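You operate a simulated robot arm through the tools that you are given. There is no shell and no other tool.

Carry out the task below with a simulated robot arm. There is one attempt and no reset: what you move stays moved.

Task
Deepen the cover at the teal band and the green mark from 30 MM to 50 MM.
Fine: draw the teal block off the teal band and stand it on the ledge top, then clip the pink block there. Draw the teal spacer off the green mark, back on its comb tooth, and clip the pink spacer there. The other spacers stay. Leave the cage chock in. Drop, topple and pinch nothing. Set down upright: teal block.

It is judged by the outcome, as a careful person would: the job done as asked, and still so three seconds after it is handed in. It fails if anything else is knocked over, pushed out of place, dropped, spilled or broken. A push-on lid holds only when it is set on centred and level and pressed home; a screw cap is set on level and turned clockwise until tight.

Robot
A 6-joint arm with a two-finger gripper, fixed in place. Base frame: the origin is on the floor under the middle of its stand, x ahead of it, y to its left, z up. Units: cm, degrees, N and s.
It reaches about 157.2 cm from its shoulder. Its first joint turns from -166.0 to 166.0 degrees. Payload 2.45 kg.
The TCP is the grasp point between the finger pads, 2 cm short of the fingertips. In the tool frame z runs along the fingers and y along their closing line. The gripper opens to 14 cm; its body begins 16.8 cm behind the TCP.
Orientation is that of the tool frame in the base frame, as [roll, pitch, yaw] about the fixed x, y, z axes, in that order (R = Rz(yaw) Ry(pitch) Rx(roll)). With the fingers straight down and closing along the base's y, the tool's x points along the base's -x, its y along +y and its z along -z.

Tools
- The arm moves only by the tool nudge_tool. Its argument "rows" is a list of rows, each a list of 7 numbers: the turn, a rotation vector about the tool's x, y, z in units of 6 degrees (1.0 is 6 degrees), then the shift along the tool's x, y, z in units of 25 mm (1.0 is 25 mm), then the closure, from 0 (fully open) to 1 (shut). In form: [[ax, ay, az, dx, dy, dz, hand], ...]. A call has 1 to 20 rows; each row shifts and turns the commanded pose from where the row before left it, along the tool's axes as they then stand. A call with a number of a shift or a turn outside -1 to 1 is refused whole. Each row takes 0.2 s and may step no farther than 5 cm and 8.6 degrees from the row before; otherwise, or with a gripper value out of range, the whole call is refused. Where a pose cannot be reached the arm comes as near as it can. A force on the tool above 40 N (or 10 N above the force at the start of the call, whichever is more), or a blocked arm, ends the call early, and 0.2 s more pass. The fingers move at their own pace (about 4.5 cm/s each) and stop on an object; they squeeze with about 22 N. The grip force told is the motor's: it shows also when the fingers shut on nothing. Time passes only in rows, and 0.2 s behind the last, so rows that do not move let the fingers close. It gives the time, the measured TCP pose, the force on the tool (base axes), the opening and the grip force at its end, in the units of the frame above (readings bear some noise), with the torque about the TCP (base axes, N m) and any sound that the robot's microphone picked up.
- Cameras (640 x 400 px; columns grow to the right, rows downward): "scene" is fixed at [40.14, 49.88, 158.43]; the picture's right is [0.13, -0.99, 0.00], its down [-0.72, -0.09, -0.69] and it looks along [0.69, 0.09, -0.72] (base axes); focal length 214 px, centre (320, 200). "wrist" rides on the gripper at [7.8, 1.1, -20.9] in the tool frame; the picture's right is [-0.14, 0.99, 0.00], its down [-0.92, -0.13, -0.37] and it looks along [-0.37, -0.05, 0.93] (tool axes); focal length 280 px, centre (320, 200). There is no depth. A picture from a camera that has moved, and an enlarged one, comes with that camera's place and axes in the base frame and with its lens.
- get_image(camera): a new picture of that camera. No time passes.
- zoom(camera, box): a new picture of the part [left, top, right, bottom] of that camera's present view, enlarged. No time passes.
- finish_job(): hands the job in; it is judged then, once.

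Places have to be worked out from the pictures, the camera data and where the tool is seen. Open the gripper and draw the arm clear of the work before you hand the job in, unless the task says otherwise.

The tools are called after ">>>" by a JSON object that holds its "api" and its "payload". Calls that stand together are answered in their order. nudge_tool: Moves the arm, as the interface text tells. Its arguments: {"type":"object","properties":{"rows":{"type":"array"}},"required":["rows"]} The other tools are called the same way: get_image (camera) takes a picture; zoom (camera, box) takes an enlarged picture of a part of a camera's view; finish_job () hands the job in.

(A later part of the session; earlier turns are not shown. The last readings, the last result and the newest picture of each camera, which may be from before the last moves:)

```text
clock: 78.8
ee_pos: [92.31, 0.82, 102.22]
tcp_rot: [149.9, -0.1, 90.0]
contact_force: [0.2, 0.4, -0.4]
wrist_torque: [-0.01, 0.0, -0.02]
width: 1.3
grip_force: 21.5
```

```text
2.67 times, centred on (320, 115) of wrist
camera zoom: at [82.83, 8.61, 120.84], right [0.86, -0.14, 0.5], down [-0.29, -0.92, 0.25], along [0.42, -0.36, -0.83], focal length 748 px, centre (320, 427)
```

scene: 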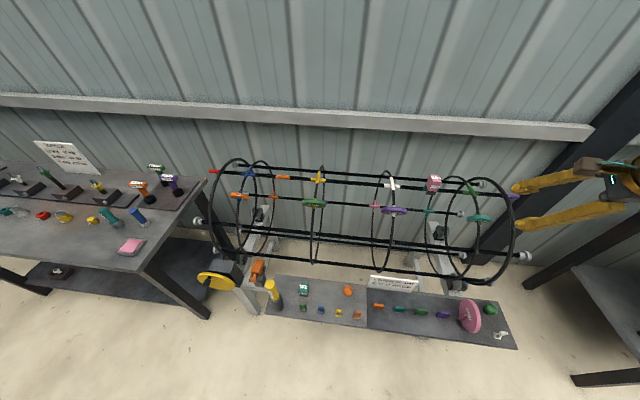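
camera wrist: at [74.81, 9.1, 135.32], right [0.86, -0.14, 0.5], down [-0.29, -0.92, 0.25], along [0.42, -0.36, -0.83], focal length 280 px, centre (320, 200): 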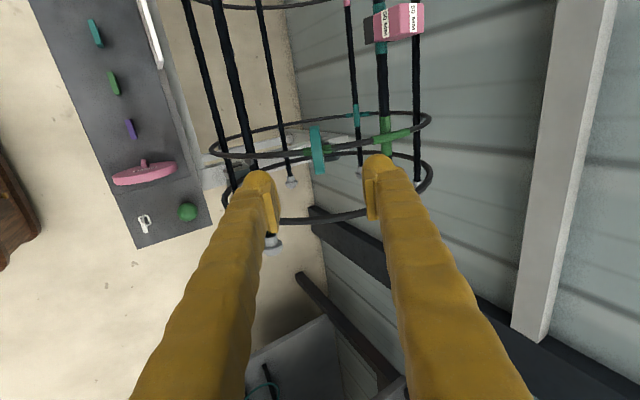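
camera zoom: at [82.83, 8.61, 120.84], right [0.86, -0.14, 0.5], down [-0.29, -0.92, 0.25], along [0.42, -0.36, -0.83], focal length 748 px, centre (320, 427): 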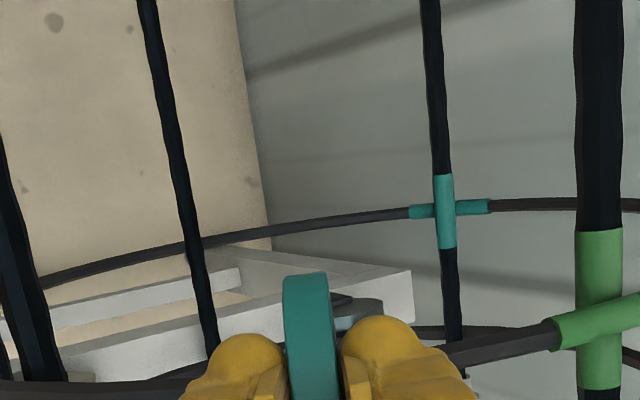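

The clip has let go (zero force). I continue to draw the wheel off radially.

>>> {"api": "nudge_tool", "payload": {"rows": [[0, 0, 0, 0, 0, -0.1, 1], [0, 0, 0, 0, 0, -0.1, 1], [0, 0, 0, 0, 0, -0.2, 1], [0, 0, 0, 0, 0, -0.3, 1], [0, 0, 0, 0, 0, -0.4, 1], [0, 0, 0, 0, 0, -0.5, 1], [0, 0, 0, 0, 0, -0.7, 1], [0, 0, 0, 0, 0, -0.7, 1], [0, 0, 0, 0, 0, -0.7, 1], [0, 0, 0, 0, 0, 0, 1]]}}

>>> {"api": "get_image", "payload": {"camera": "wrist"}}

>>> {"api": "zoom", "payload": {"camera": "wrist", "box": [220, 40, 420, 190]}}

>>> {"api": "zoom", "payload": {"camera": "scene", "box": [440, 150, 560, 240]}}

```text
clock: 81.0
ee_pos: [87.51, 0.76, 110.33]
tcp_rot: [149.9, -0.1, 90.1]
contact_force: [0.6, 0.6, -0.9]
wrist_torque: [0.02, -0.02, 0.03]
width: 1.32
grip_force: 22.0
```

```text
taken
camera wrist: at [78.2, 8.58, 128.84], right [0.86, -0.14, 0.5], down [-0.29, -0.92, 0.25], along [0.42, -0.36, -0.83], focal length 280 px, centre (320, 200)
```

wrist: 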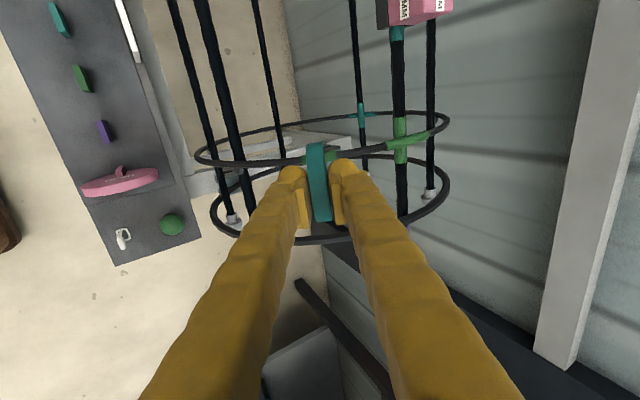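

```text
2.67 times, centred on (320, 115) of wrist
camera zoom: at [78.2, 8.58, 128.84], right [0.86, -0.14, 0.5], down [-0.29, -0.92, 0.25], along [0.42, -0.36, -0.83], focal length 748 px, centre (320, 427)
```

zoom: 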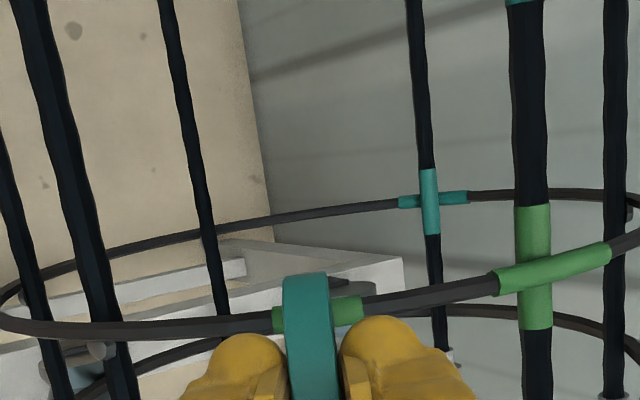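

```text
4.44 times, centred on (500, 195) of scene
camera zoom: at [40.14, 49.88, 158.43], right [0.13, -0.99, 0.0], down [-0.72, -0.09, -0.69], along [0.69, 0.09, -0.72], focal length 953 px, centre (-480, 222)
```

zoom: 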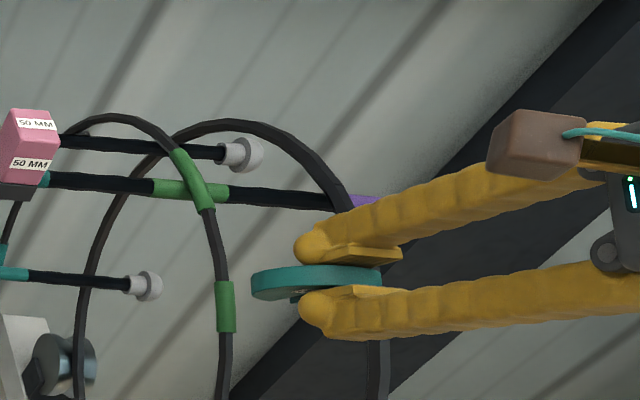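

The wheel is off the hoop, and the green mark sleeve is visible. I zoom to see exactly how the wheel sits in the fingers.

>>> {"api": "zoom", "payload": {"camera": "wrist", "box": [270, 130, 370, 240]}}

```text
3.64 times, centred on (320, 185) of wrist
camera zoom: at [78.2, 8.58, 128.84], right [0.86, -0.14, 0.5], down [-0.29, -0.92, 0.25], along [0.42, -0.36, -0.83], focal length 1020 px, centre (320, 254)
```

zoom: 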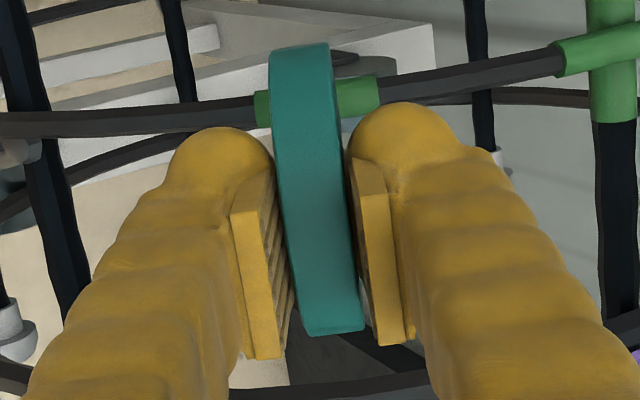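

The wheel sits squarely in the fingers, centred within about 1 mm. I back off further, then turn the hand back upright and a quarter turn so the slot faces straight down with the wheel's axis along y.

>>> {"api": "nudge_tool", "payload": {"rows": [[0, 0, 0, 0, 0, -0.8, 1], [0, 0, 0, 0, 0, -0.8, 1], [0, 0, 0, 0, 0, -0.8, 1], [0, 0, 0, 0, 0, -0.6, 1], [1, 0, 0, 0, 0, 0, 1], [1, 0, 0, 0, 0, 0, 1], [1, 0, 0, 0, 0, 0, 1], [1, 0, 0, 0, 0, 0, 1], [1, 0, 0, 0, 0, 0, 1], [0, 0, 0, 0, 0, 0, 1]]}}

>>> {"api": "nudge_tool", "payload": {"rows": [[0, 0, -1, 0, 0, 0, 1], [0, 0, -1, 0, 0, 0, 1], [0, 0, -1, 0, 0, 0, 1], [0, 0, -1, 0, 0, 0, 1], [0, 0, -1, 0, 0, 0, 1], [0, 0, -1, 0, 0, 0, 1], [0, 0, -1, 0, 0, 0, 1], [0, 0, -1, 0, 0, 0, 1], [0, 0, -1, 0, 0, 0, 1], [0, 0, -1, 0, 0, 0, 1], [0, 0, -1, 0, 0, 0, 1], [0, 0, -1, 0, 0, 0, 1], [0, 0, -1, 0, 0, 0, 1], [0, 0, -1, 0, 0, 0, 1], [0, 0, -1, 0, 0, 0, 1], [0, 0, 0, 0, 0, 0, 1]]}}

```text
clock: 83.2
ee_pos: [83.75, 0.87, 116.88]
tcp_rot: [-179.9, -0.1, 90.1]
contact_force: [-0.7, 0.9, 0.0]
wrist_torque: [0.01, 0.01, 0.02]
width: 1.31
grip_force: 21.7
```

```text
clock: 86.6
ee_pos: [83.8, 0.79, 116.8]
tcp_rot: [179.9, 0.1, -179.7]
contact_force: [-0.2, 0.1, -0.1]
wrist_torque: [-0.04, -0.02, 0.02]
width: 1.32
grip_force: 21.9
```

Hand upright again with the wheel's slot facing down. I move over the teal tooth near (70.9, 23), stopping about 20 cm above.

>>> {"api": "nudge_tool", "payload": {"rows": [[0, 0, 0.05, 0.3, 0.4, 0.2, 1], [0, 0, 0, 0.5, 0.8, 0.6, 1], [0, 0, 0, 0.5, 0.8, 0.8, 1], [0, 0, 0, 0.5, 0.85, 0.8, 1], [0, 0, 0, 0.5, 0.85, 0.8, 1], [0, 0, 0, 0.5, 0.85, 0.8, 1], [0, 0, 0, 0.5, 0.85, 0.8, 1], [0, 0, 0, 0.5, 0.85, 0.8, 1], [0, 0, 0, 0.5, 0.85, 0.8, 1], [0, 0, 0, 0.5, 0.85, 0.8, 1], [0, 0, 0, 0.36, 0.78, 0.8, 1], [0, 0, 0, 0, 0, 0, 1]]}}

>>> {"api": "get_image", "payload": {"camera": "wrist"}}

>>> {"api": "zoom", "payload": {"camera": "wrist", "box": [220, 80, 420, 230]}}

>>> {"api": "zoom", "payload": {"camera": "scene", "box": [360, 260, 460, 340]}}

```text
clock: 89.2
ee_pos: [71.07, 22.8, 96.78]
tcp_rot: [179.9, 0.1, 179.8]
contact_force: [-0.4, 0.3, -0.3]
wrist_torque: [0.0, -0.01, -0.01]
width: 1.29
grip_force: 22.0
```

```text
taken
camera wrist: at [63.37, 23.8, 117.56], right [0.14, 0.99, 0.0], down [0.92, -0.13, 0.37], along [0.37, -0.05, -0.93], focal length 280 px, centre (320, 200)
```

wrist: 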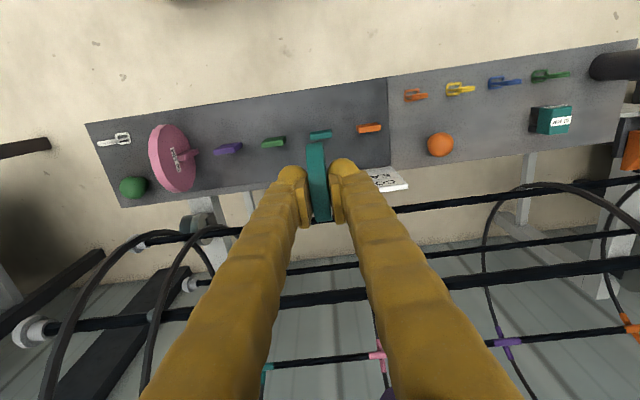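

```text
2.67 times, centred on (320, 155) of wrist
camera zoom: at [63.37, 23.8, 117.56], right [0.14, 0.99, 0.0], down [0.92, -0.13, 0.37], along [0.37, -0.05, -0.93], focal length 748 px, centre (320, 320)
```

zoom: 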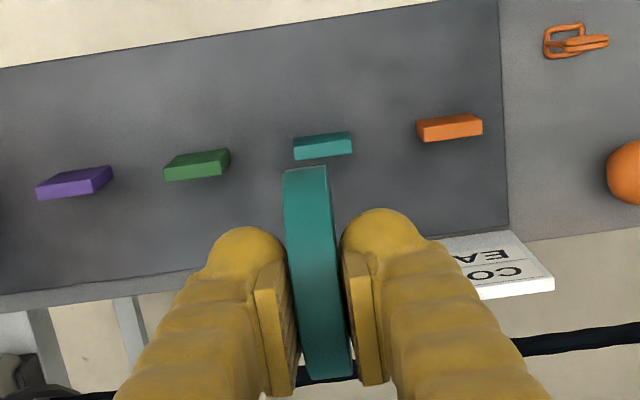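

```text
5.00 times, centred on (410, 300) of scene
camera zoom: at [40.14, 49.88, 158.43], right [0.13, -0.99, 0.0], down [-0.72, -0.09, -0.69], along [0.69, 0.09, -0.72], focal length 1072 px, centre (-130, -300)
```

zoom: 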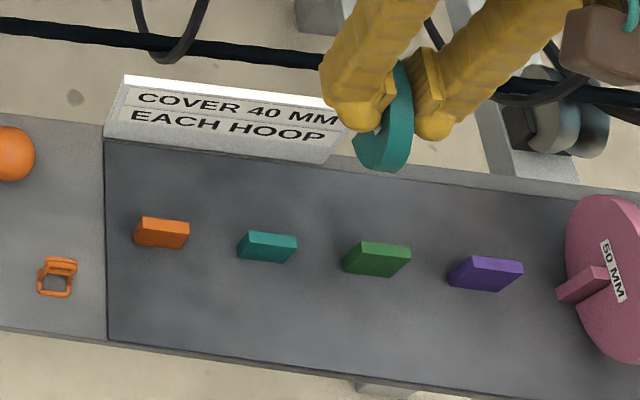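

I zoom in on the teal tooth from both cameras for a precise position.

>>> {"api": "zoom", "payload": {"camera": "wrist", "box": [265, 110, 395, 170]}}

>>> {"api": "zoom", "payload": {"camera": "scene", "box": [395, 290, 435, 320]}}

>>> {"api": "zoom", "payload": {"camera": "scene", "box": [420, 255, 460, 300]}}

```text
4.92 times, centred on (330, 140) of wrist
camera zoom: at [63.37, 23.8, 117.56], right [0.14, 0.99, 0.0], down [0.92, -0.13, 0.37], along [0.37, -0.05, -0.93], focal length 1380 px, centre (271, 495)
```

zoom: 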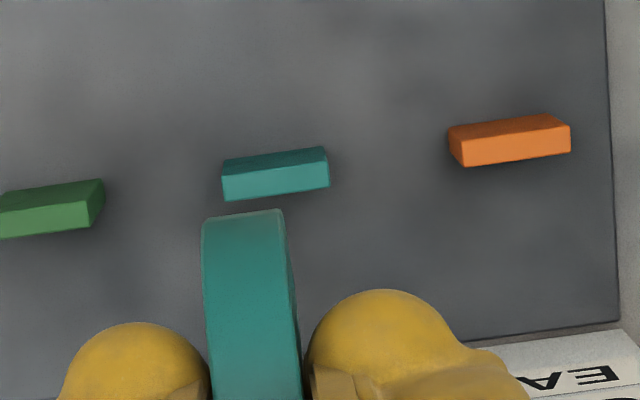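

```text
13.33 times, centred on (415, 305) of scene
camera zoom: at [40.14, 49.88, 158.43], right [0.13, -0.99, 0.0], down [-0.72, -0.09, -0.69], along [0.69, 0.09, -0.72], focal length 2860 px, centre (-947, -1200)
```

zoom: 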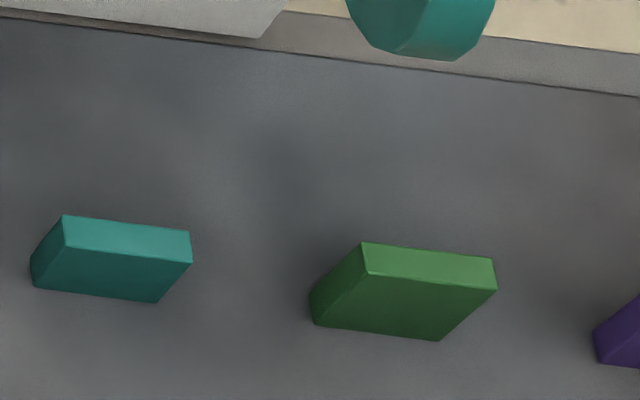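

```text
8.89 times, centred on (440, 278) of scene
camera zoom: at [40.14, 49.88, 158.43], right [0.13, -0.99, 0.0], down [-0.72, -0.09, -0.69], along [0.69, 0.09, -0.72], focal length 1906 px, centre (-747, -489)
```

zoom: 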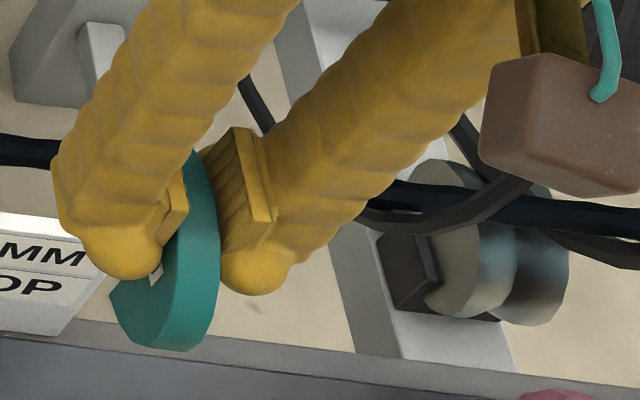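

The tooth's top is at about x 70.7, y 22.95, 0.84 cm thick in x. I shift slightly to line up and lower to about 2 cm above the tooth, then compare slot and tooth from the scene camera.

>>> {"api": "nudge_tool", "payload": {"rows": [[0, 0, 0, 0.14, 0.05, 0.5, 1], [0, 0, 0, 0, 0, 0.9, 1], [0, 0, 0, 0, 0, 0.9, 1], [0, 0, 0, 0, 0, 0.9, 1], [0, 0, 0, 0, 0, 0.9, 1], [0, 0, 0, 0, 0, 0.9, 1], [0, 0, 0, 0, 0, 0.8, 1], [0, 0, 0, 0, 0, 0.6, 1], [0, 0, 0, 0, 0, 0, 1]]}}

>>> {"api": "zoom", "payload": {"camera": "scene", "box": [385, 270, 435, 320]}}

>>> {"api": "zoom", "payload": {"camera": "wrist", "box": [250, 80, 390, 230]}}

```text
clock: 91.2
ee_pos: [70.71, 22.84, 80.7]
tcp_rot: [180.0, 0.1, 179.7]
contact_force: [-0.1, 0.4, 0.4]
wrist_torque: [0.02, 0.02, 0.03]
width: 1.29
grip_force: 22.0
```

```text
8.00 times, centred on (410, 295) of scene
camera zoom: at [40.14, 49.88, 158.43], right [0.13, -0.99, 0.0], down [-0.72, -0.09, -0.69], along [0.69, 0.09, -0.72], focal length 1716 px, centre (-400, -560)
```

zoom: 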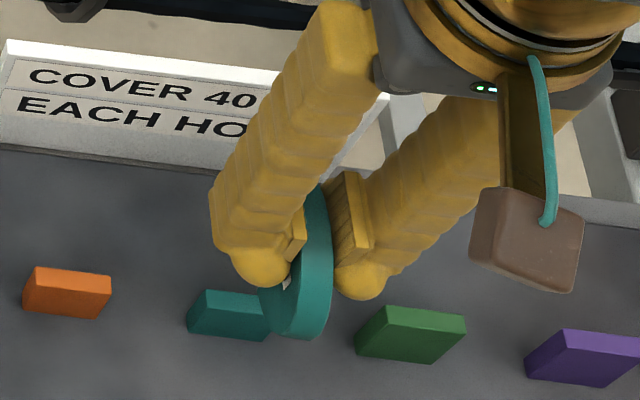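

```text
2.67 times, centred on (320, 155) of wrist
camera zoom: at [63.03, 23.89, 101.64], right [0.14, 0.99, 0.0], down [0.92, -0.13, 0.37], along [0.37, -0.05, -0.93], focal length 748 px, centre (320, 320)
```

zoom: 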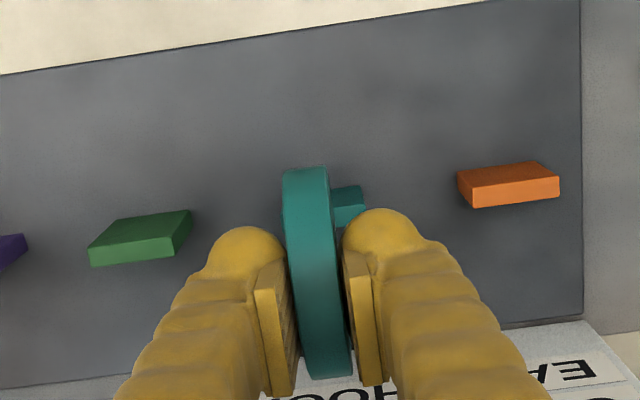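

I zoom tighter on the wheel's lower edge and the tooth.

>>> {"api": "zoom", "payload": {"camera": "scene", "box": [405, 298, 429, 316]}}

>>> {"api": "zoom", "payload": {"camera": "wrist", "box": [300, 130, 360, 180]}}

```text
16.00 times, centred on (417, 307) of scene
camera zoom: at [40.14, 49.88, 158.43], right [0.13, -0.99, 0.0], down [-0.72, -0.09, -0.69], along [0.69, 0.09, -0.72], focal length 3432 px, centre (-1232, -1512)
```

zoom: 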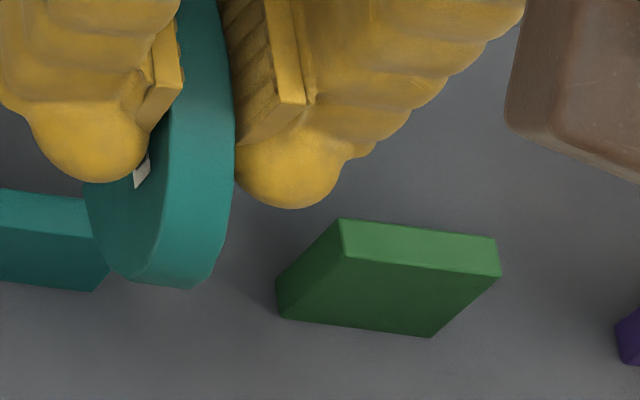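

```text
8.00 times, centred on (330, 155) of wrist
camera zoom: at [63.03, 23.89, 101.64], right [0.14, 0.99, 0.0], down [0.92, -0.13, 0.37], along [0.37, -0.05, -0.93], focal length 2243 px, centre (240, 560)
```

zoom: 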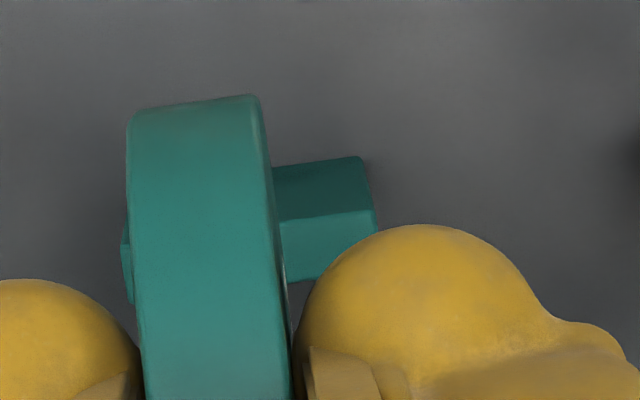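

Both cameras agree the wheel is about 0.48 cm too far in +x relative to the tooth, and 0.1 cm in y. I correct and come down to just above the tooth.

>>> {"api": "nudge_tool", "payload": {"rows": [[0, 0, 0.05, 0.19, 0.05, 0, 1], [0, 0, 0, 0, 0, 0.2, 1], [0, 0, 0, 0, 0, 0.2, 1], [0, 0, 0, 0, 0, 0, 1]]}}

>>> {"api": "zoom", "payload": {"camera": "scene", "box": [399, 298, 427, 319]}}

>>> {"api": "zoom", "payload": {"camera": "wrist", "box": [300, 130, 360, 180]}}

```text
clock: 92.2
ee_pos: [70.27, 22.85, 79.93]
tcp_rot: [179.9, 0.1, 179.5]
contact_force: [0.8, 0.0, -0.4]
wrist_torque: [0.0, 0.0, -0.03]
width: 1.3
grip_force: 21.9
```

```text
16.00 times, centred on (413, 308) of scene
camera zoom: at [40.14, 49.88, 158.43], right [0.13, -0.99, 0.0], down [-0.72, -0.09, -0.69], along [0.69, 0.09, -0.72], focal length 3432 px, centre (-1168, -1536)
```

zoom: 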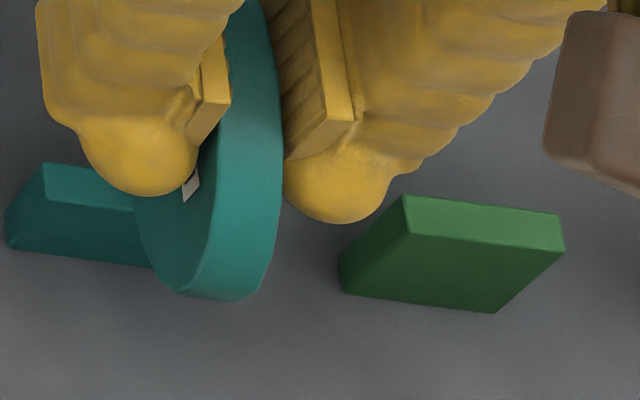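

```text
8.00 times, centred on (330, 155) of wrist
camera zoom: at [62.55, 24.03, 100.63], right [0.15, 0.99, 0.0], down [0.92, -0.14, 0.37], along [0.37, -0.05, -0.93], focal length 2243 px, centre (240, 560)
```

zoom: 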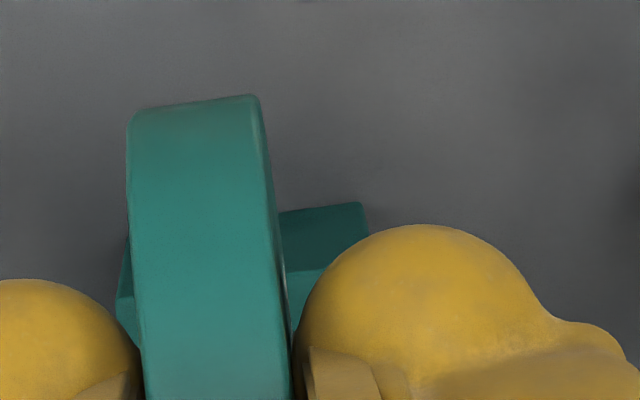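

Now wheel and tooth line up in both views. I fix the tiny yaw error and lower in small steps, feeling for contact.

>>> {"api": "nudge_tool", "payload": {"rows": [[0, 0, -0.08, 0, 0.02, 0.1, 1], [0, 0, 0, 0, 0, 0.1, 1], [0, 0, 0, 0, 0, 0.1, 1], [0, 0, 0, 0, 0, 0.1, 1], [0, 0, 0, 0, 0, 0.06, 1], [0, 0, 0, 0, 0, 0.06, 1], [0, 0, 0, 0, 0, 0, 1]]}}

>>> {"api": "zoom", "payload": {"camera": "scene", "box": [399, 298, 427, 319]}}

```text
clock: 93.8
ee_pos: [70.27, 22.96, 78.5]
tcp_rot: [179.9, 0.1, 179.9]
contact_force: [-0.6, 0.0, -0.2]
wrist_torque: [0.01, 0.03, 0.02]
width: 1.31
grip_force: 22.3
```

```text
16.00 times, centred on (413, 308) of scene
camera zoom: at [40.14, 49.88, 158.43], right [0.13, -0.99, 0.0], down [-0.72, -0.09, -0.69], along [0.69, 0.09, -0.72], focal length 3432 px, centre (-1168, -1536)
```

zoom: 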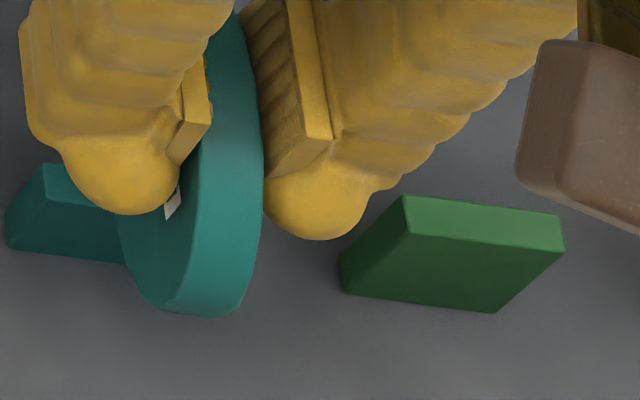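

No contact yet at 78.5; continuing down in 1 mm steps.

>>> {"api": "nudge_tool", "payload": {"rows": [[0, 0, 0, 0, 0, 0.04, 1], [0, 0, 0, 0, 0, 0.04, 1], [0, 0, 0, 0, 0, 0.04, 1], [0, 0, 0, 0, 0, 0.04, 1], [0, 0, 0, 0, 0, 0.04, 1], [0, 0, 0, 0, 0, 0, 1]]}}

```text
clock: 95.2
ee_pos: [70.17, 22.94, 78.03]
tcp_rot: [179.9, 0.1, -179.9]
contact_force: [-0.5, 0.1, 0.3]
wrist_torque: [0.01, 0.0, 0.01]
width: 1.31
grip_force: 22.7
```

>>> {"api": "nudge_tool", "payload": {"rows": [[0, 0, 0, 0, 0, 0.05, 1], [0, 0, 0, 0, 0, 0.05, 1], [0, 0, 0, 0, 0, 0.05, 1], [0, 0, 0, 0, 0, 0.05, 1], [0, 0, 0, 0, 0, 0, 1]]}}

>>> {"api": "zoom", "payload": {"camera": "scene", "box": [399, 298, 427, 319]}}

>>> {"api": "zoom", "payload": {"camera": "wrist", "box": [300, 130, 360, 180]}}

```text
clock: 96.4
ee_pos: [70.19, 22.94, 77.46]
tcp_rot: [179.9, 0.1, -179.9]
contact_force: [-1.0, -0.6, -0.3]
wrist_torque: [0.01, -0.01, 0.0]
width: 1.29
grip_force: 22.9
```

```text
16.00 times, centred on (413, 308) of scene
camera zoom: at [40.14, 49.88, 158.43], right [0.13, -0.99, 0.0], down [-0.72, -0.09, -0.69], along [0.69, 0.09, -0.72], focal length 3432 px, centre (-1168, -1536)
```

zoom: 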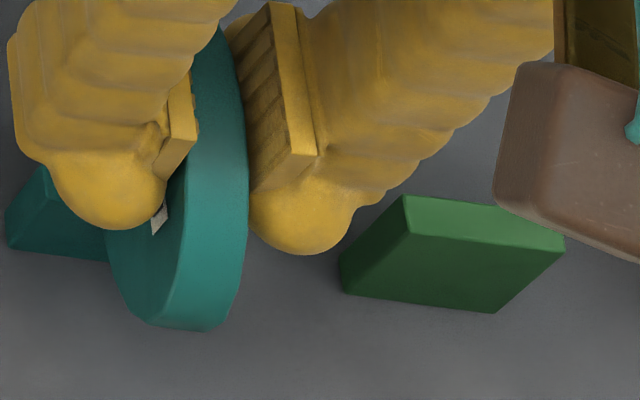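

```text
8.00 times, centred on (330, 155) of wrist
camera zoom: at [62.57, 24.02, 98.33], right [0.14, 0.99, 0.0], down [0.92, -0.13, 0.37], along [0.37, -0.05, -0.93], focal length 2243 px, centre (240, 560)
```

zoom: 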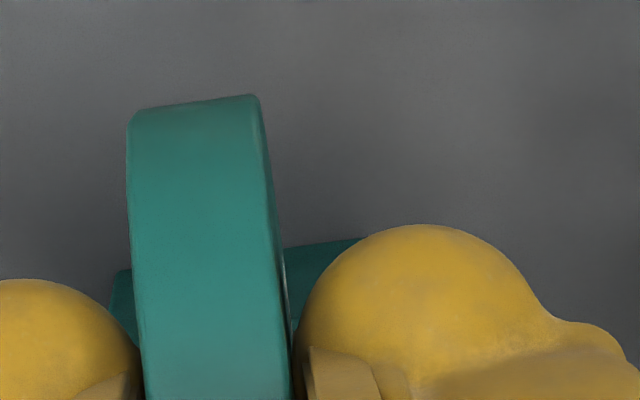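

The wheel's rim should now be past the tooth's top with no contact, so the tooth is in the slot. I keep lowering toward the seat (TCP about 75.7).

>>> {"api": "nudge_tool", "payload": {"rows": [[0, 0, 0, 0, 0, 0.06, 1], [0, 0, 0, 0, 0, 0.06, 1], [0, 0, 0, 0, 0, 0.06, 1], [0, 0, 0, 0, 0, 0.06, 1], [0, 0, 0, 0, 0, 0.06, 1], [0, 0, 0, 0, 0, 0.06, 1], [0, 0, 0, 0, 0, 0, 1]]}}

```text
clock: 98.0
ee_pos: [70.22, 23.07, 76.61]
tcp_rot: [179.9, 0.0, -180.0]
contact_force: [0.0, 0.5, 16.5]
wrist_torque: [0.0, -0.07, 0.02]
width: 1.31
grip_force: 22.0
```

Contact of 16 N at TCP 76.61. I check in the pictures whether this is the seat or something catching.

>>> {"api": "zoom", "payload": {"camera": "scene", "box": [395, 296, 431, 323]}}

>>> {"api": "zoom", "payload": {"camera": "wrist", "box": [270, 120, 370, 230]}}

>>> {"api": "zoom", "payload": {"camera": "scene", "box": [452, 295, 492, 335]}}

```text
14.81 times, centred on (413, 310) of scene
camera zoom: at [40.14, 49.88, 158.43], right [0.13, -0.99, 0.0], down [-0.72, -0.09, -0.69], along [0.69, 0.09, -0.72], focal length 3177 px, centre (-1058, -1422)
```

zoom: 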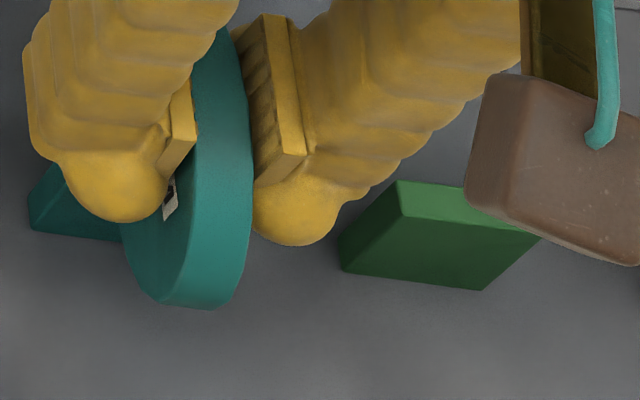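

```text
3.64 times, centred on (320, 175) of wrist
camera zoom: at [62.59, 23.99, 97.46], right [0.14, 0.99, 0.0], down [0.92, -0.13, 0.37], along [0.37, -0.05, -0.93], focal length 1020 px, centre (320, 291)
```

zoom: 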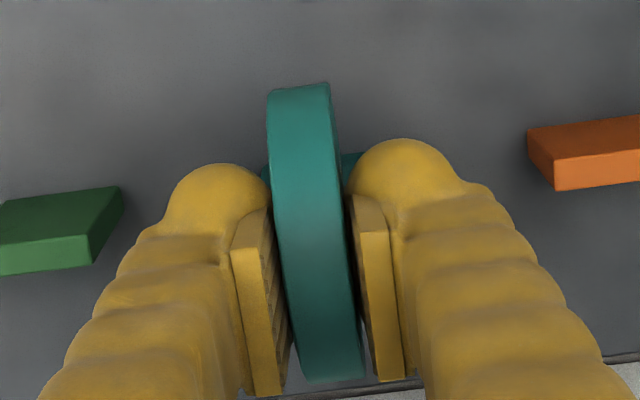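

```text
10.00 times, centred on (472, 315) of scene
camera zoom: at [40.14, 49.88, 158.43], right [0.13, -0.99, 0.0], down [-0.72, -0.09, -0.69], along [0.69, 0.09, -0.72], focal length 2145 px, centre (-1200, -950)
```

zoom: 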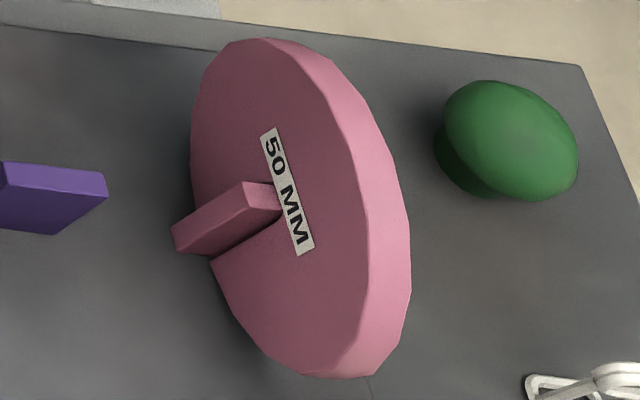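

The teeth differ in height (each matched to its wheel), so the teal tooth's top is nearer z 70.8 and this contact is the rim landing on it; the torque shows the tooth lies on the +x side. I lift slightly, shift +0.35 cm in x and try again.

>>> {"api": "nudge_tool", "payload": {"rows": [[0, 0, 0, 0, 0, -0.16, 1], [0, 0, 0, 0, 0, -0.1, 1], [0, 0, 0, -0.14, 0, 0, 1], [0, 0, 0, 0, 0, 0, 1]]}}

>>> {"api": "zoom", "payload": {"camera": "scene", "box": [399, 298, 427, 319]}}

>>> {"api": "zoom", "payload": {"camera": "wrist", "box": [270, 120, 370, 230]}}

```text
clock: 99.0
ee_pos: [70.57, 22.98, 77.31]
tcp_rot: [179.9, 0.1, 179.9]
contact_force: [-0.6, 0.1, -0.5]
wrist_torque: [0.0, 0.0, -0.02]
width: 1.31
grip_force: 21.5
```

```text
16.00 times, centred on (413, 308) of scene
camera zoom: at [40.14, 49.88, 158.43], right [0.13, -0.99, 0.0], down [-0.72, -0.09, -0.69], along [0.69, 0.09, -0.72], focal length 3432 px, centre (-1168, -1536)
```

zoom: 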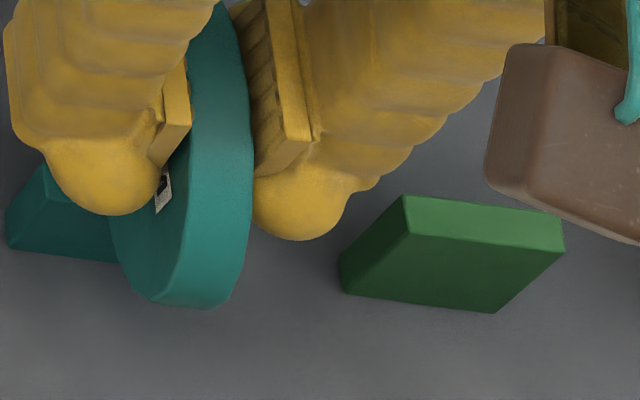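

```text
3.64 times, centred on (320, 175) of wrist
camera zoom: at [62.94, 24.0, 98.07], right [0.14, 0.99, 0.0], down [0.92, -0.13, 0.37], along [0.37, -0.05, -0.93], focal length 1020 px, centre (320, 291)
```

zoom: 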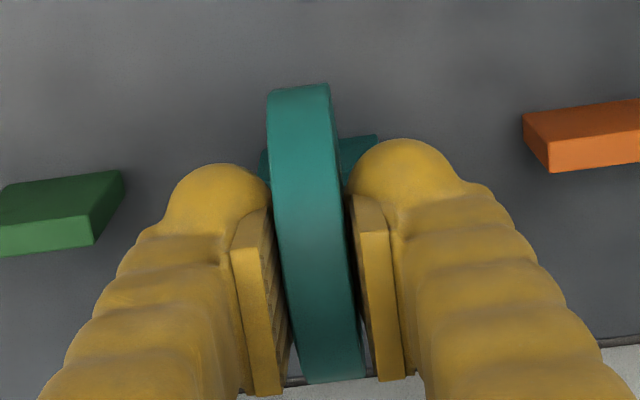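

I zoom on the visible tooth parts to check the alignment once more.

>>> {"api": "zoom", "payload": {"camera": "wrist", "box": [300, 140, 360, 190]}}

>>> {"api": "zoom", "payload": {"camera": "scene", "box": [400, 300, 420, 315]}}

```text
8.00 times, centred on (330, 165) of wrist
camera zoom: at [62.94, 24.0, 98.07], right [0.14, 0.99, 0.0], down [0.92, -0.13, 0.37], along [0.37, -0.05, -0.93], focal length 2243 px, centre (240, 480)
```

zoom: 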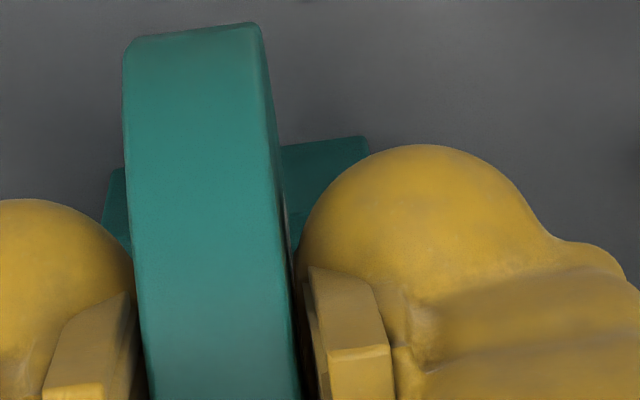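

```text
16.00 times, centred on (410, 308) of scene
camera zoom: at [40.14, 49.88, 158.43], right [0.13, -0.99, 0.0], down [-0.72, -0.09, -0.69], along [0.69, 0.09, -0.72], focal length 3432 px, centre (-1120, -1520)
```

zoom: 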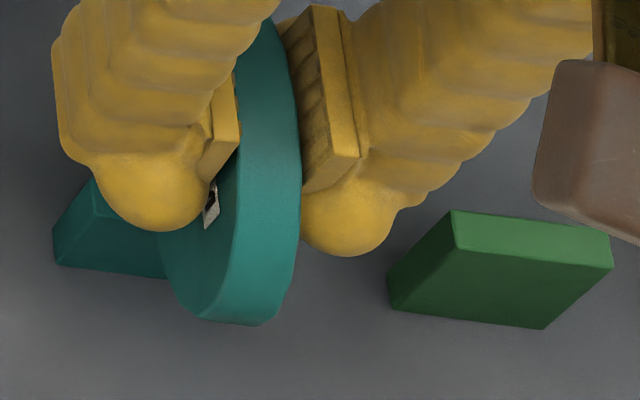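

By the wrist data the tooth is now within about 0.5 mm of the slot centre. I lower again in fine steps with frequent force checks.

>>> {"api": "nudge_tool", "payload": {"rows": [[0, 0, 0, 0, 0, 0.04, 1], [0, 0, 0, 0, 0, 0.04, 1], [0, 0, 0, 0, 0, 0.04, 1], [0, 0, 0, 0, 0, 0, 1]]}}

```text
clock: 100.0
ee_pos: [70.56, 22.97, 77.02]
tcp_rot: [179.9, 0.1, -179.9]
contact_force: [0.6, -0.1, -1.0]
wrist_torque: [0.03, -0.04, 0.01]
width: 1.27
grip_force: 22.1
```

>>> {"api": "nudge_tool", "payload": {"rows": [[0, 0, 0, 0, 0, 0.04, 1], [0, 0, 0, 0, 0, 0.04, 1], [0, 0, 0, 0, 0, 0.04, 1], [0, 0, 0, 0, 0, 0, 1]]}}

```text
clock: 101.0
ee_pos: [70.54, 22.99, 76.74]
tcp_rot: [180.0, 0.2, -180.0]
contact_force: [-0.6, -0.3, 0.2]
wrist_torque: [0.02, 0.0, 0.0]
width: 1.28
grip_force: 22.1
```

>>> {"api": "nudge_tool", "payload": {"rows": [[0, 0, 0, 0, 0, 0.04, 1], [0, 0, 0, 0, 0, 0.04, 1], [0, 0, 0, 0, 0, 0, 1]]}}

```text
clock: 101.8
ee_pos: [70.52, 22.95, 76.42]
tcp_rot: [179.8, 0.2, -180.0]
contact_force: [0.3, 0.7, -0.6]
wrist_torque: [-0.03, 0.0, -0.03]
width: 1.32
grip_force: 22.4
```

Already lower than the first contact with no force; continuing.

>>> {"api": "nudge_tool", "payload": {"rows": [[0, 0, 0, 0, 0, 0.04, 1], [0, 0, 0, 0, 0, 0.04, 1], [0, 0, 0, 0, 0, 0.04, 1], [0, 0, 0, 0, 0, 0, 1]]}}

```text
clock: 102.8
ee_pos: [70.6, 23.05, 76.25]
tcp_rot: [180.0, 0.0, 180.0]
contact_force: [0.6, -0.5, -0.2]
wrist_torque: [0.02, -0.01, -0.01]
width: 1.27
grip_force: 22.0
```

>>> {"api": "nudge_tool", "payload": {"rows": [[0, 0, 0, 0, 0, 0.04, 1], [0, 0, 0, 0, 0, 0.04, 1], [0, 0, 0, 0, 0, 0.04, 1], [0, 0, 0, 0, 0, 0, 1]]}}

>>> {"api": "zoom", "payload": {"camera": "scene", "box": [400, 300, 420, 315]}}

>>> {"api": "zoom", "payload": {"camera": "wrist", "box": [270, 120, 370, 230]}}

```text
clock: 103.8
ee_pos: [70.64, 23.03, 75.87]
tcp_rot: [180.0, 0.1, -180.0]
contact_force: [-0.4, -0.1, -0.2]
wrist_torque: [0.02, -0.02, 0.01]
width: 1.31
grip_force: 21.3
```

```text
16.00 times, centred on (410, 308) of scene
camera zoom: at [40.14, 49.88, 158.43], right [0.13, -0.99, 0.0], down [-0.72, -0.09, -0.69], along [0.69, 0.09, -0.72], focal length 3432 px, centre (-1120, -1520)
```

zoom: 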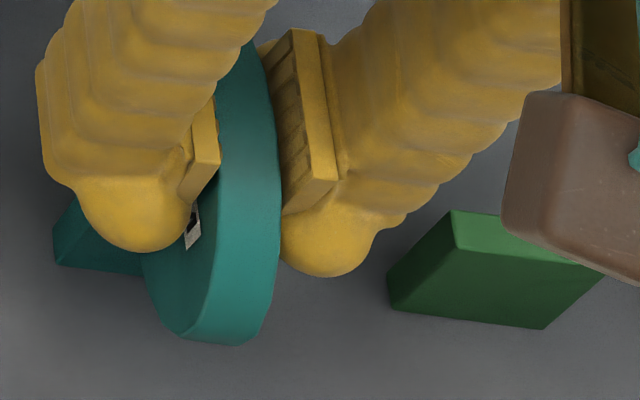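

```text
3.64 times, centred on (320, 175) of wrist
camera zoom: at [62.92, 24.03, 96.67], right [0.14, 0.99, 0.0], down [0.92, -0.13, 0.37], along [0.37, -0.05, -0.93], focal length 1020 px, centre (320, 291)
```

zoom: 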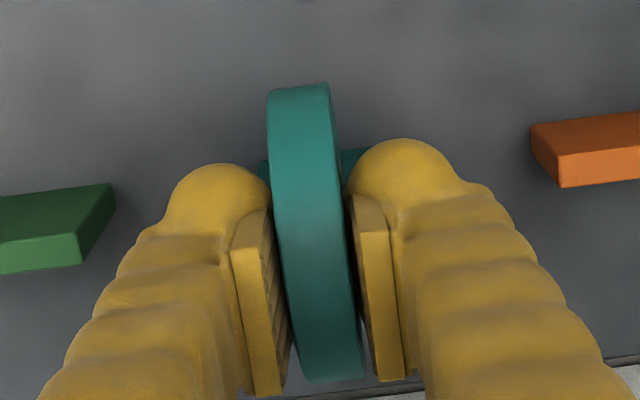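

No force at 75.87, well below the previous contact, so the tooth is inside the slot. I continue down toward the plate.

>>> {"api": "nudge_tool", "payload": {"rows": [[0, 0, 0, 0, 0, 0.06, 1], [0, 0, 0, 0, 0, 0.06, 1], [0, 0, 0, 0, 0, 0.06, 1], [0, 0, 0, 0, 0, 0, 1]]}}

```text
clock: 104.8
ee_pos: [70.52, 22.95, 75.53]
tcp_rot: [179.9, 0.1, 180.0]
contact_force: [-0.2, 0.1, -0.3]
wrist_torque: [0.01, 0.03, 0.05]
width: 1.3
grip_force: 22.4
```

>>> {"api": "nudge_tool", "payload": {"rows": [[0, 0, 0, 0, 0, 0.06, 1], [0, 0, 0, 0, 0, 0.06, 1], [0, 0, 0, 0, 0, 0.06, 1], [0, 0, 0, 0, 0, 0, 1]]}}

```text
clock: 105.8
ee_pos: [70.72, 23.07, 74.95]
tcp_rot: [179.9, 0.0, -180.0]
contact_force: [-0.5, -0.9, -0.6]
wrist_torque: [0.0, 0.02, -0.01]
width: 1.31
grip_force: 22.1
```

>>> {"api": "nudge_tool", "payload": {"rows": [[0, 0, 0, 0, 0, 0.06, 1], [0, 0, 0, 0, 0, 0.06, 1], [0, 0, 0, 0, 0, 0.06, 1], [0, 0, 0, 0, 0, 0, 1]]}}

>>> {"api": "zoom", "payload": {"camera": "scene", "box": [400, 300, 420, 315]}}

```text
clock: 106.8
ee_pos: [70.5, 22.89, 74.45]
tcp_rot: [179.9, 0.1, 180.0]
contact_force: [-0.4, 0.2, -0.9]
wrist_torque: [-0.02, -0.01, 0.03]
width: 1.3
grip_force: 21.5
```

```text
16.00 times, centred on (410, 308) of scene
camera zoom: at [40.14, 49.88, 158.43], right [0.13, -0.99, 0.0], down [-0.72, -0.09, -0.69], along [0.69, 0.09, -0.72], focal length 3432 px, centre (-1120, -1520)
```

zoom: 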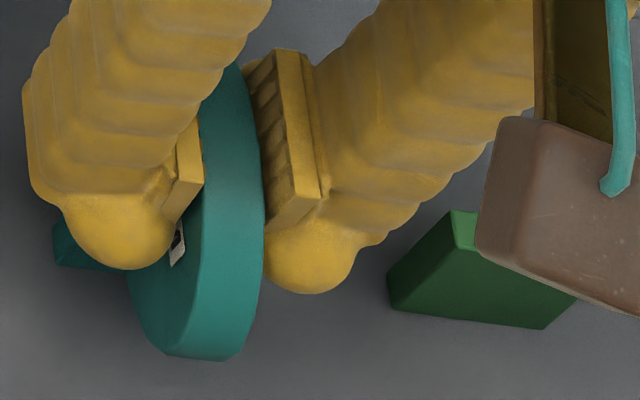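

Still free at 74.45. I keep lowering in small steps until it seats.

>>> {"api": "nudge_tool", "payload": {"rows": [[0, 0, 0, 0, 0, 0.05, 1], [0, 0, 0, 0, 0, 0.05, 1], [0, 0, 0, 0, 0, 0.05, 1], [0, 0, 0, 0, 0, 0, 1]]}}

```text
clock: 107.8
ee_pos: [70.62, 23.06, 74.2]
tcp_rot: [179.8, 0.1, 180.0]
contact_force: [1.0, 0.4, -0.8]
wrist_torque: [-0.01, -0.01, 0.0]
width: 1.31
grip_force: 22.2
```

>>> {"api": "nudge_tool", "payload": {"rows": [[0, 0, 0, 0, 0, 0.05, 1], [0, 0, 0, 0, 0, 0.05, 1], [0, 0, 0, 0, 0, 0.05, 1], [0, 0, 0, 0, 0, 0, 1]]}}

```text
clock: 108.8
ee_pos: [70.69, 23.04, 73.71]
tcp_rot: [179.8, 0.2, -179.9]
contact_force: [-0.3, -0.7, -0.7]
wrist_torque: [0.03, -0.02, -0.02]
width: 1.31
grip_force: 22.1
```

>>> {"api": "nudge_tool", "payload": {"rows": [[0, 0, 0, 0, 0, 0.04, 1], [0, 0, 0, 0, 0, 0.04, 1], [0, 0, 0, 0, 0, 0.04, 1], [0, 0, 0, 0, 0, 0, 1]]}}

```text
clock: 109.8
ee_pos: [70.58, 23.06, 73.48]
tcp_rot: [179.8, 0.1, 180.0]
contact_force: [0.8, 0.4, 0.1]
wrist_torque: [-0.02, -0.03, 0.01]
width: 1.31
grip_force: 21.9
```

I check the picture before going further down.

>>> {"api": "zoom", "payload": {"camera": "scene", "box": [396, 296, 424, 317]}}

>>> {"api": "zoom", "payload": {"camera": "wrist", "box": [270, 120, 370, 230]}}

```text
16.00 times, centred on (410, 306) of scene
camera zoom: at [40.14, 49.88, 158.43], right [0.13, -0.99, 0.0], down [-0.72, -0.09, -0.69], along [0.69, 0.09, -0.72], focal length 3432 px, centre (-1120, -1504)
```

zoom: 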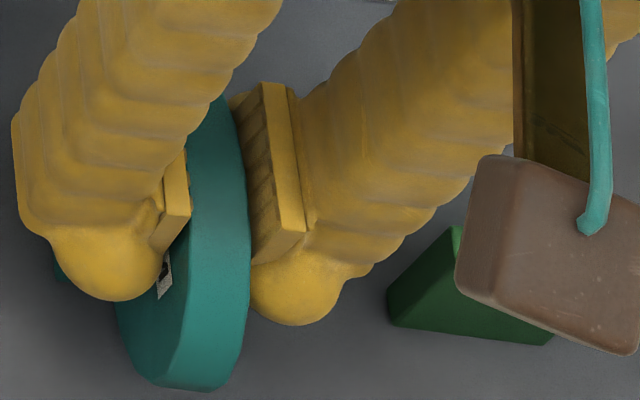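

```text
3.64 times, centred on (320, 175) of wrist
camera zoom: at [62.91, 24.03, 94.32], right [0.14, 0.99, 0.0], down [0.92, -0.13, 0.37], along [0.37, -0.05, -0.93], focal length 1020 px, centre (320, 291)
```

zoom: 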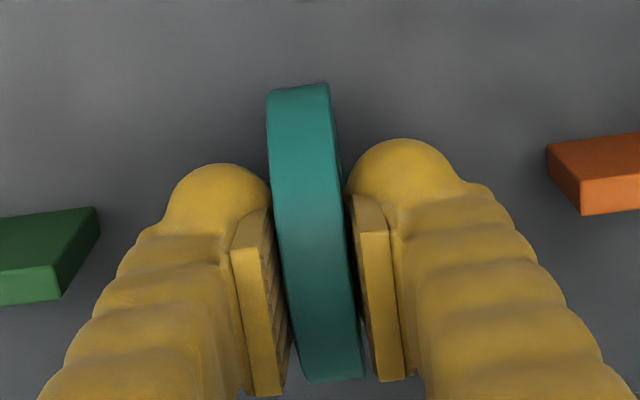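

The wheel's bottom appears to be within a millimetre or two of the plate. I inch down.

>>> {"api": "nudge_tool", "payload": {"rows": [[0, 0, 0, 0, 0, 0.03, 1], [0, 0, 0, 0, 0, 0.03, 1], [0, 0, 0, 0, 0, 0, 1]]}}

```text
clock: 110.6
ee_pos: [70.51, 22.97, 73.32]
tcp_rot: [179.8, 0.1, -179.9]
contact_force: [-0.2, -0.1, -0.1]
wrist_torque: [0.0, 0.02, 0.01]
width: 1.3
grip_force: 22.4
```

>>> {"api": "nudge_tool", "payload": {"rows": [[0, 0, 0, 0, 0, 0.03, 1], [0, 0, 0, 0, 0, 0.03, 1], [0, 0, 0, 0, 0, 0, 1]]}}

```text
clock: 111.4
ee_pos: [70.6, 22.96, 73.09]
tcp_rot: [-180.0, 0.2, 179.9]
contact_force: [-0.3, -1.1, 4.0]
wrist_torque: [-0.03, -0.01, -0.04]
width: 1.29
grip_force: 21.4
```

A light contact of 4 N shows up. One more half-millimetre to confirm the seat.

>>> {"api": "nudge_tool", "payload": {"rows": [[0, 0, 0, 0, 0, 0.02, 1], [0, 0, 0, 0, 0, 0, 1]]}}

```text
clock: 112.0
ee_pos: [70.49, 23.01, 73.16]
tcp_rot: [179.9, 0.1, 179.9]
contact_force: [-5.3, -5.4, 20.0]
wrist_torque: [-0.13, 0.12, 0.0]
width: 1.33
grip_force: 21.5
```

Firm contact: the wheel is seated. I ease off and open the fingers a little.

>>> {"api": "nudge_tool", "payload": {"rows": [[0, 0, 0, 0, 0, -0.02, 1], [0, 0, 0, 0, 0, 0, 0.88], [0, 0, 0, 0, 0, 0, 0.88], [0, 0, 0, 0, 0, 0, 0.75], [0, 0, 0, 0, 0, 0, 0.75]]}}

>>> {"api": "zoom", "payload": {"camera": "scene", "box": [396, 296, 424, 317]}}

>>> {"api": "zoom", "payload": {"camera": "wrist", "box": [270, 120, 370, 230]}}

```text
clock: 113.2
ee_pos: [70.56, 22.95, 73.19]
tcp_rot: [180.0, 0.1, -180.0]
contact_force: [0.6, -0.5, 0.3]
wrist_torque: [-0.01, 0.0, -0.04]
width: 3.49
grip_force: 0.0
```

```text
16.00 times, centred on (410, 306) of scene
camera zoom: at [40.14, 49.88, 158.43], right [0.13, -0.99, 0.0], down [-0.72, -0.09, -0.69], along [0.69, 0.09, -0.72], focal length 3432 px, centre (-1120, -1504)
```

zoom: 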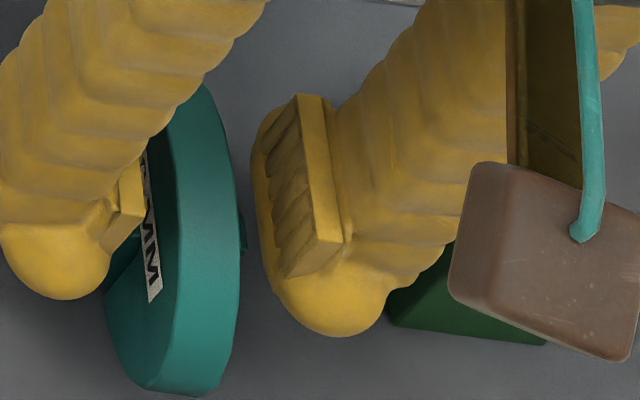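

```text
3.64 times, centred on (320, 175) of wrist
camera zoom: at [62.9, 24.03, 93.98], right [0.14, 0.99, 0.0], down [0.92, -0.13, 0.37], along [0.37, -0.05, -0.93], focal length 1020 px, centre (320, 291)
```

zoom: 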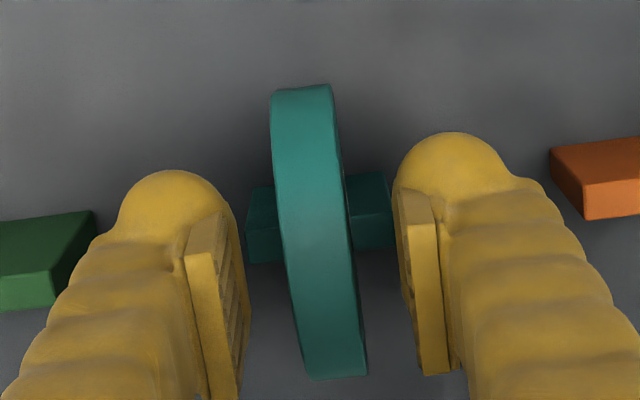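

The wheel stays upright on its teal tooth. I lift straight up and look at it.

>>> {"api": "nudge_tool", "payload": {"rows": [[0, 0, 0, 0, 0, -0.2, 0.75], [0, 0, 0, 0, 0, -0.4, 0.75], [0, 0, 0, 0, 0, -0.6, 0.75], [0, 0, 0, 0, 0, -0.8, 0.75], [0, 0, 0, 0, 0, -0.8, 0.75], [0, 0, 0, 0, 0, -0.8, 0.75], [0, 0, 0, 0, 0, -0.8, 0.75], [0, 0, 0, 0, 0, -0.8, 0.75], [0, 0, 0, 0, 0, -0.8, 0.75], [0, 0, 0, 0, 0, 0, 0.75]]}}

>>> {"api": "zoom", "payload": {"camera": "scene", "box": [380, 285, 440, 325]}}

>>> {"api": "get_image", "payload": {"camera": "wrist"}}

```text
clock: 115.4
ee_pos: [70.62, 22.88, 88.23]
tcp_rot: [180.0, 0.1, 180.0]
contact_force: [-0.2, 0.1, 0.2]
wrist_torque: [0.03, -0.01, 0.02]
width: 3.48
grip_force: 0.0
```

```text
10.00 times, centred on (410, 305) of scene
camera zoom: at [40.14, 49.88, 158.43], right [0.13, -0.99, 0.0], down [-0.72, -0.09, -0.69], along [0.69, 0.09, -0.72], focal length 2145 px, centre (-580, -850)
```

zoom: 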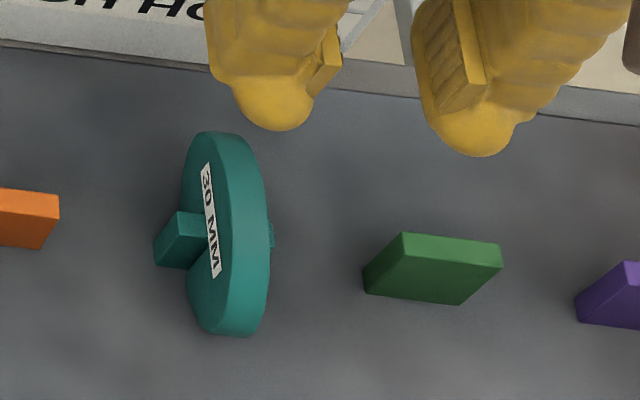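

```text
taken
camera wrist: at [62.92, 23.94, 108.98], right [0.14, 0.99, 0.0], down [0.92, -0.13, 0.37], along [0.37, -0.05, -0.93], focal length 280 px, centre (320, 200)
```

wrist: 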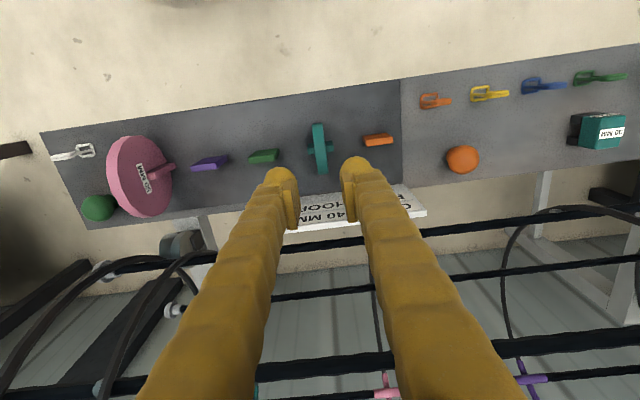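

Teal wheel sits fully down on its tooth, same as the pink one. For a reference I zoom on it from here before moving over to the pink spacer.

>>> {"api": "zoom", "payload": {"camera": "wrist", "box": [270, 100, 400, 200]}}

>>> {"api": "zoom", "payload": {"camera": "wrist", "box": [80, 120, 280, 230]}}

```text
4.00 times, centred on (335, 150) of wrist
camera zoom: at [62.92, 23.94, 108.98], right [0.14, 0.99, 0.0], down [0.92, -0.13, 0.37], along [0.37, -0.05, -0.93], focal length 1122 px, centre (260, 400)
```

zoom: 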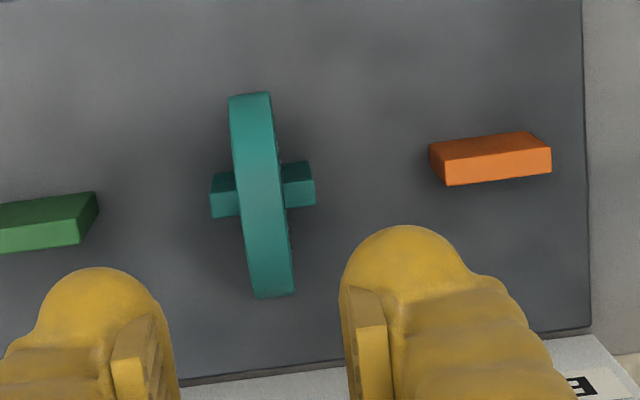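

```text
3.20 times, centred on (180, 175) of wrist
camera zoom: at [62.92, 23.94, 108.98], right [0.14, 0.99, 0.0], down [0.92, -0.13, 0.37], along [0.37, -0.05, -0.93], focal length 897 px, centre (768, 280)
```

zoom: 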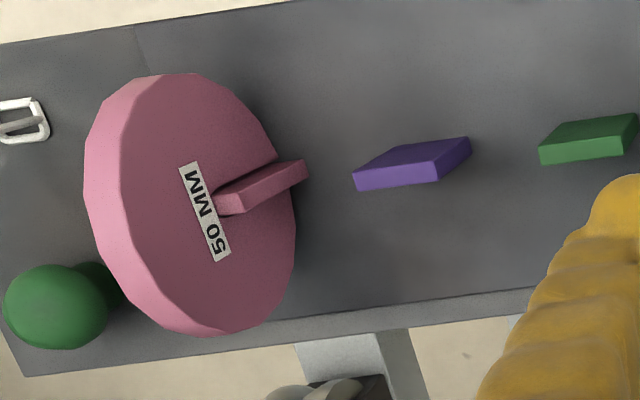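

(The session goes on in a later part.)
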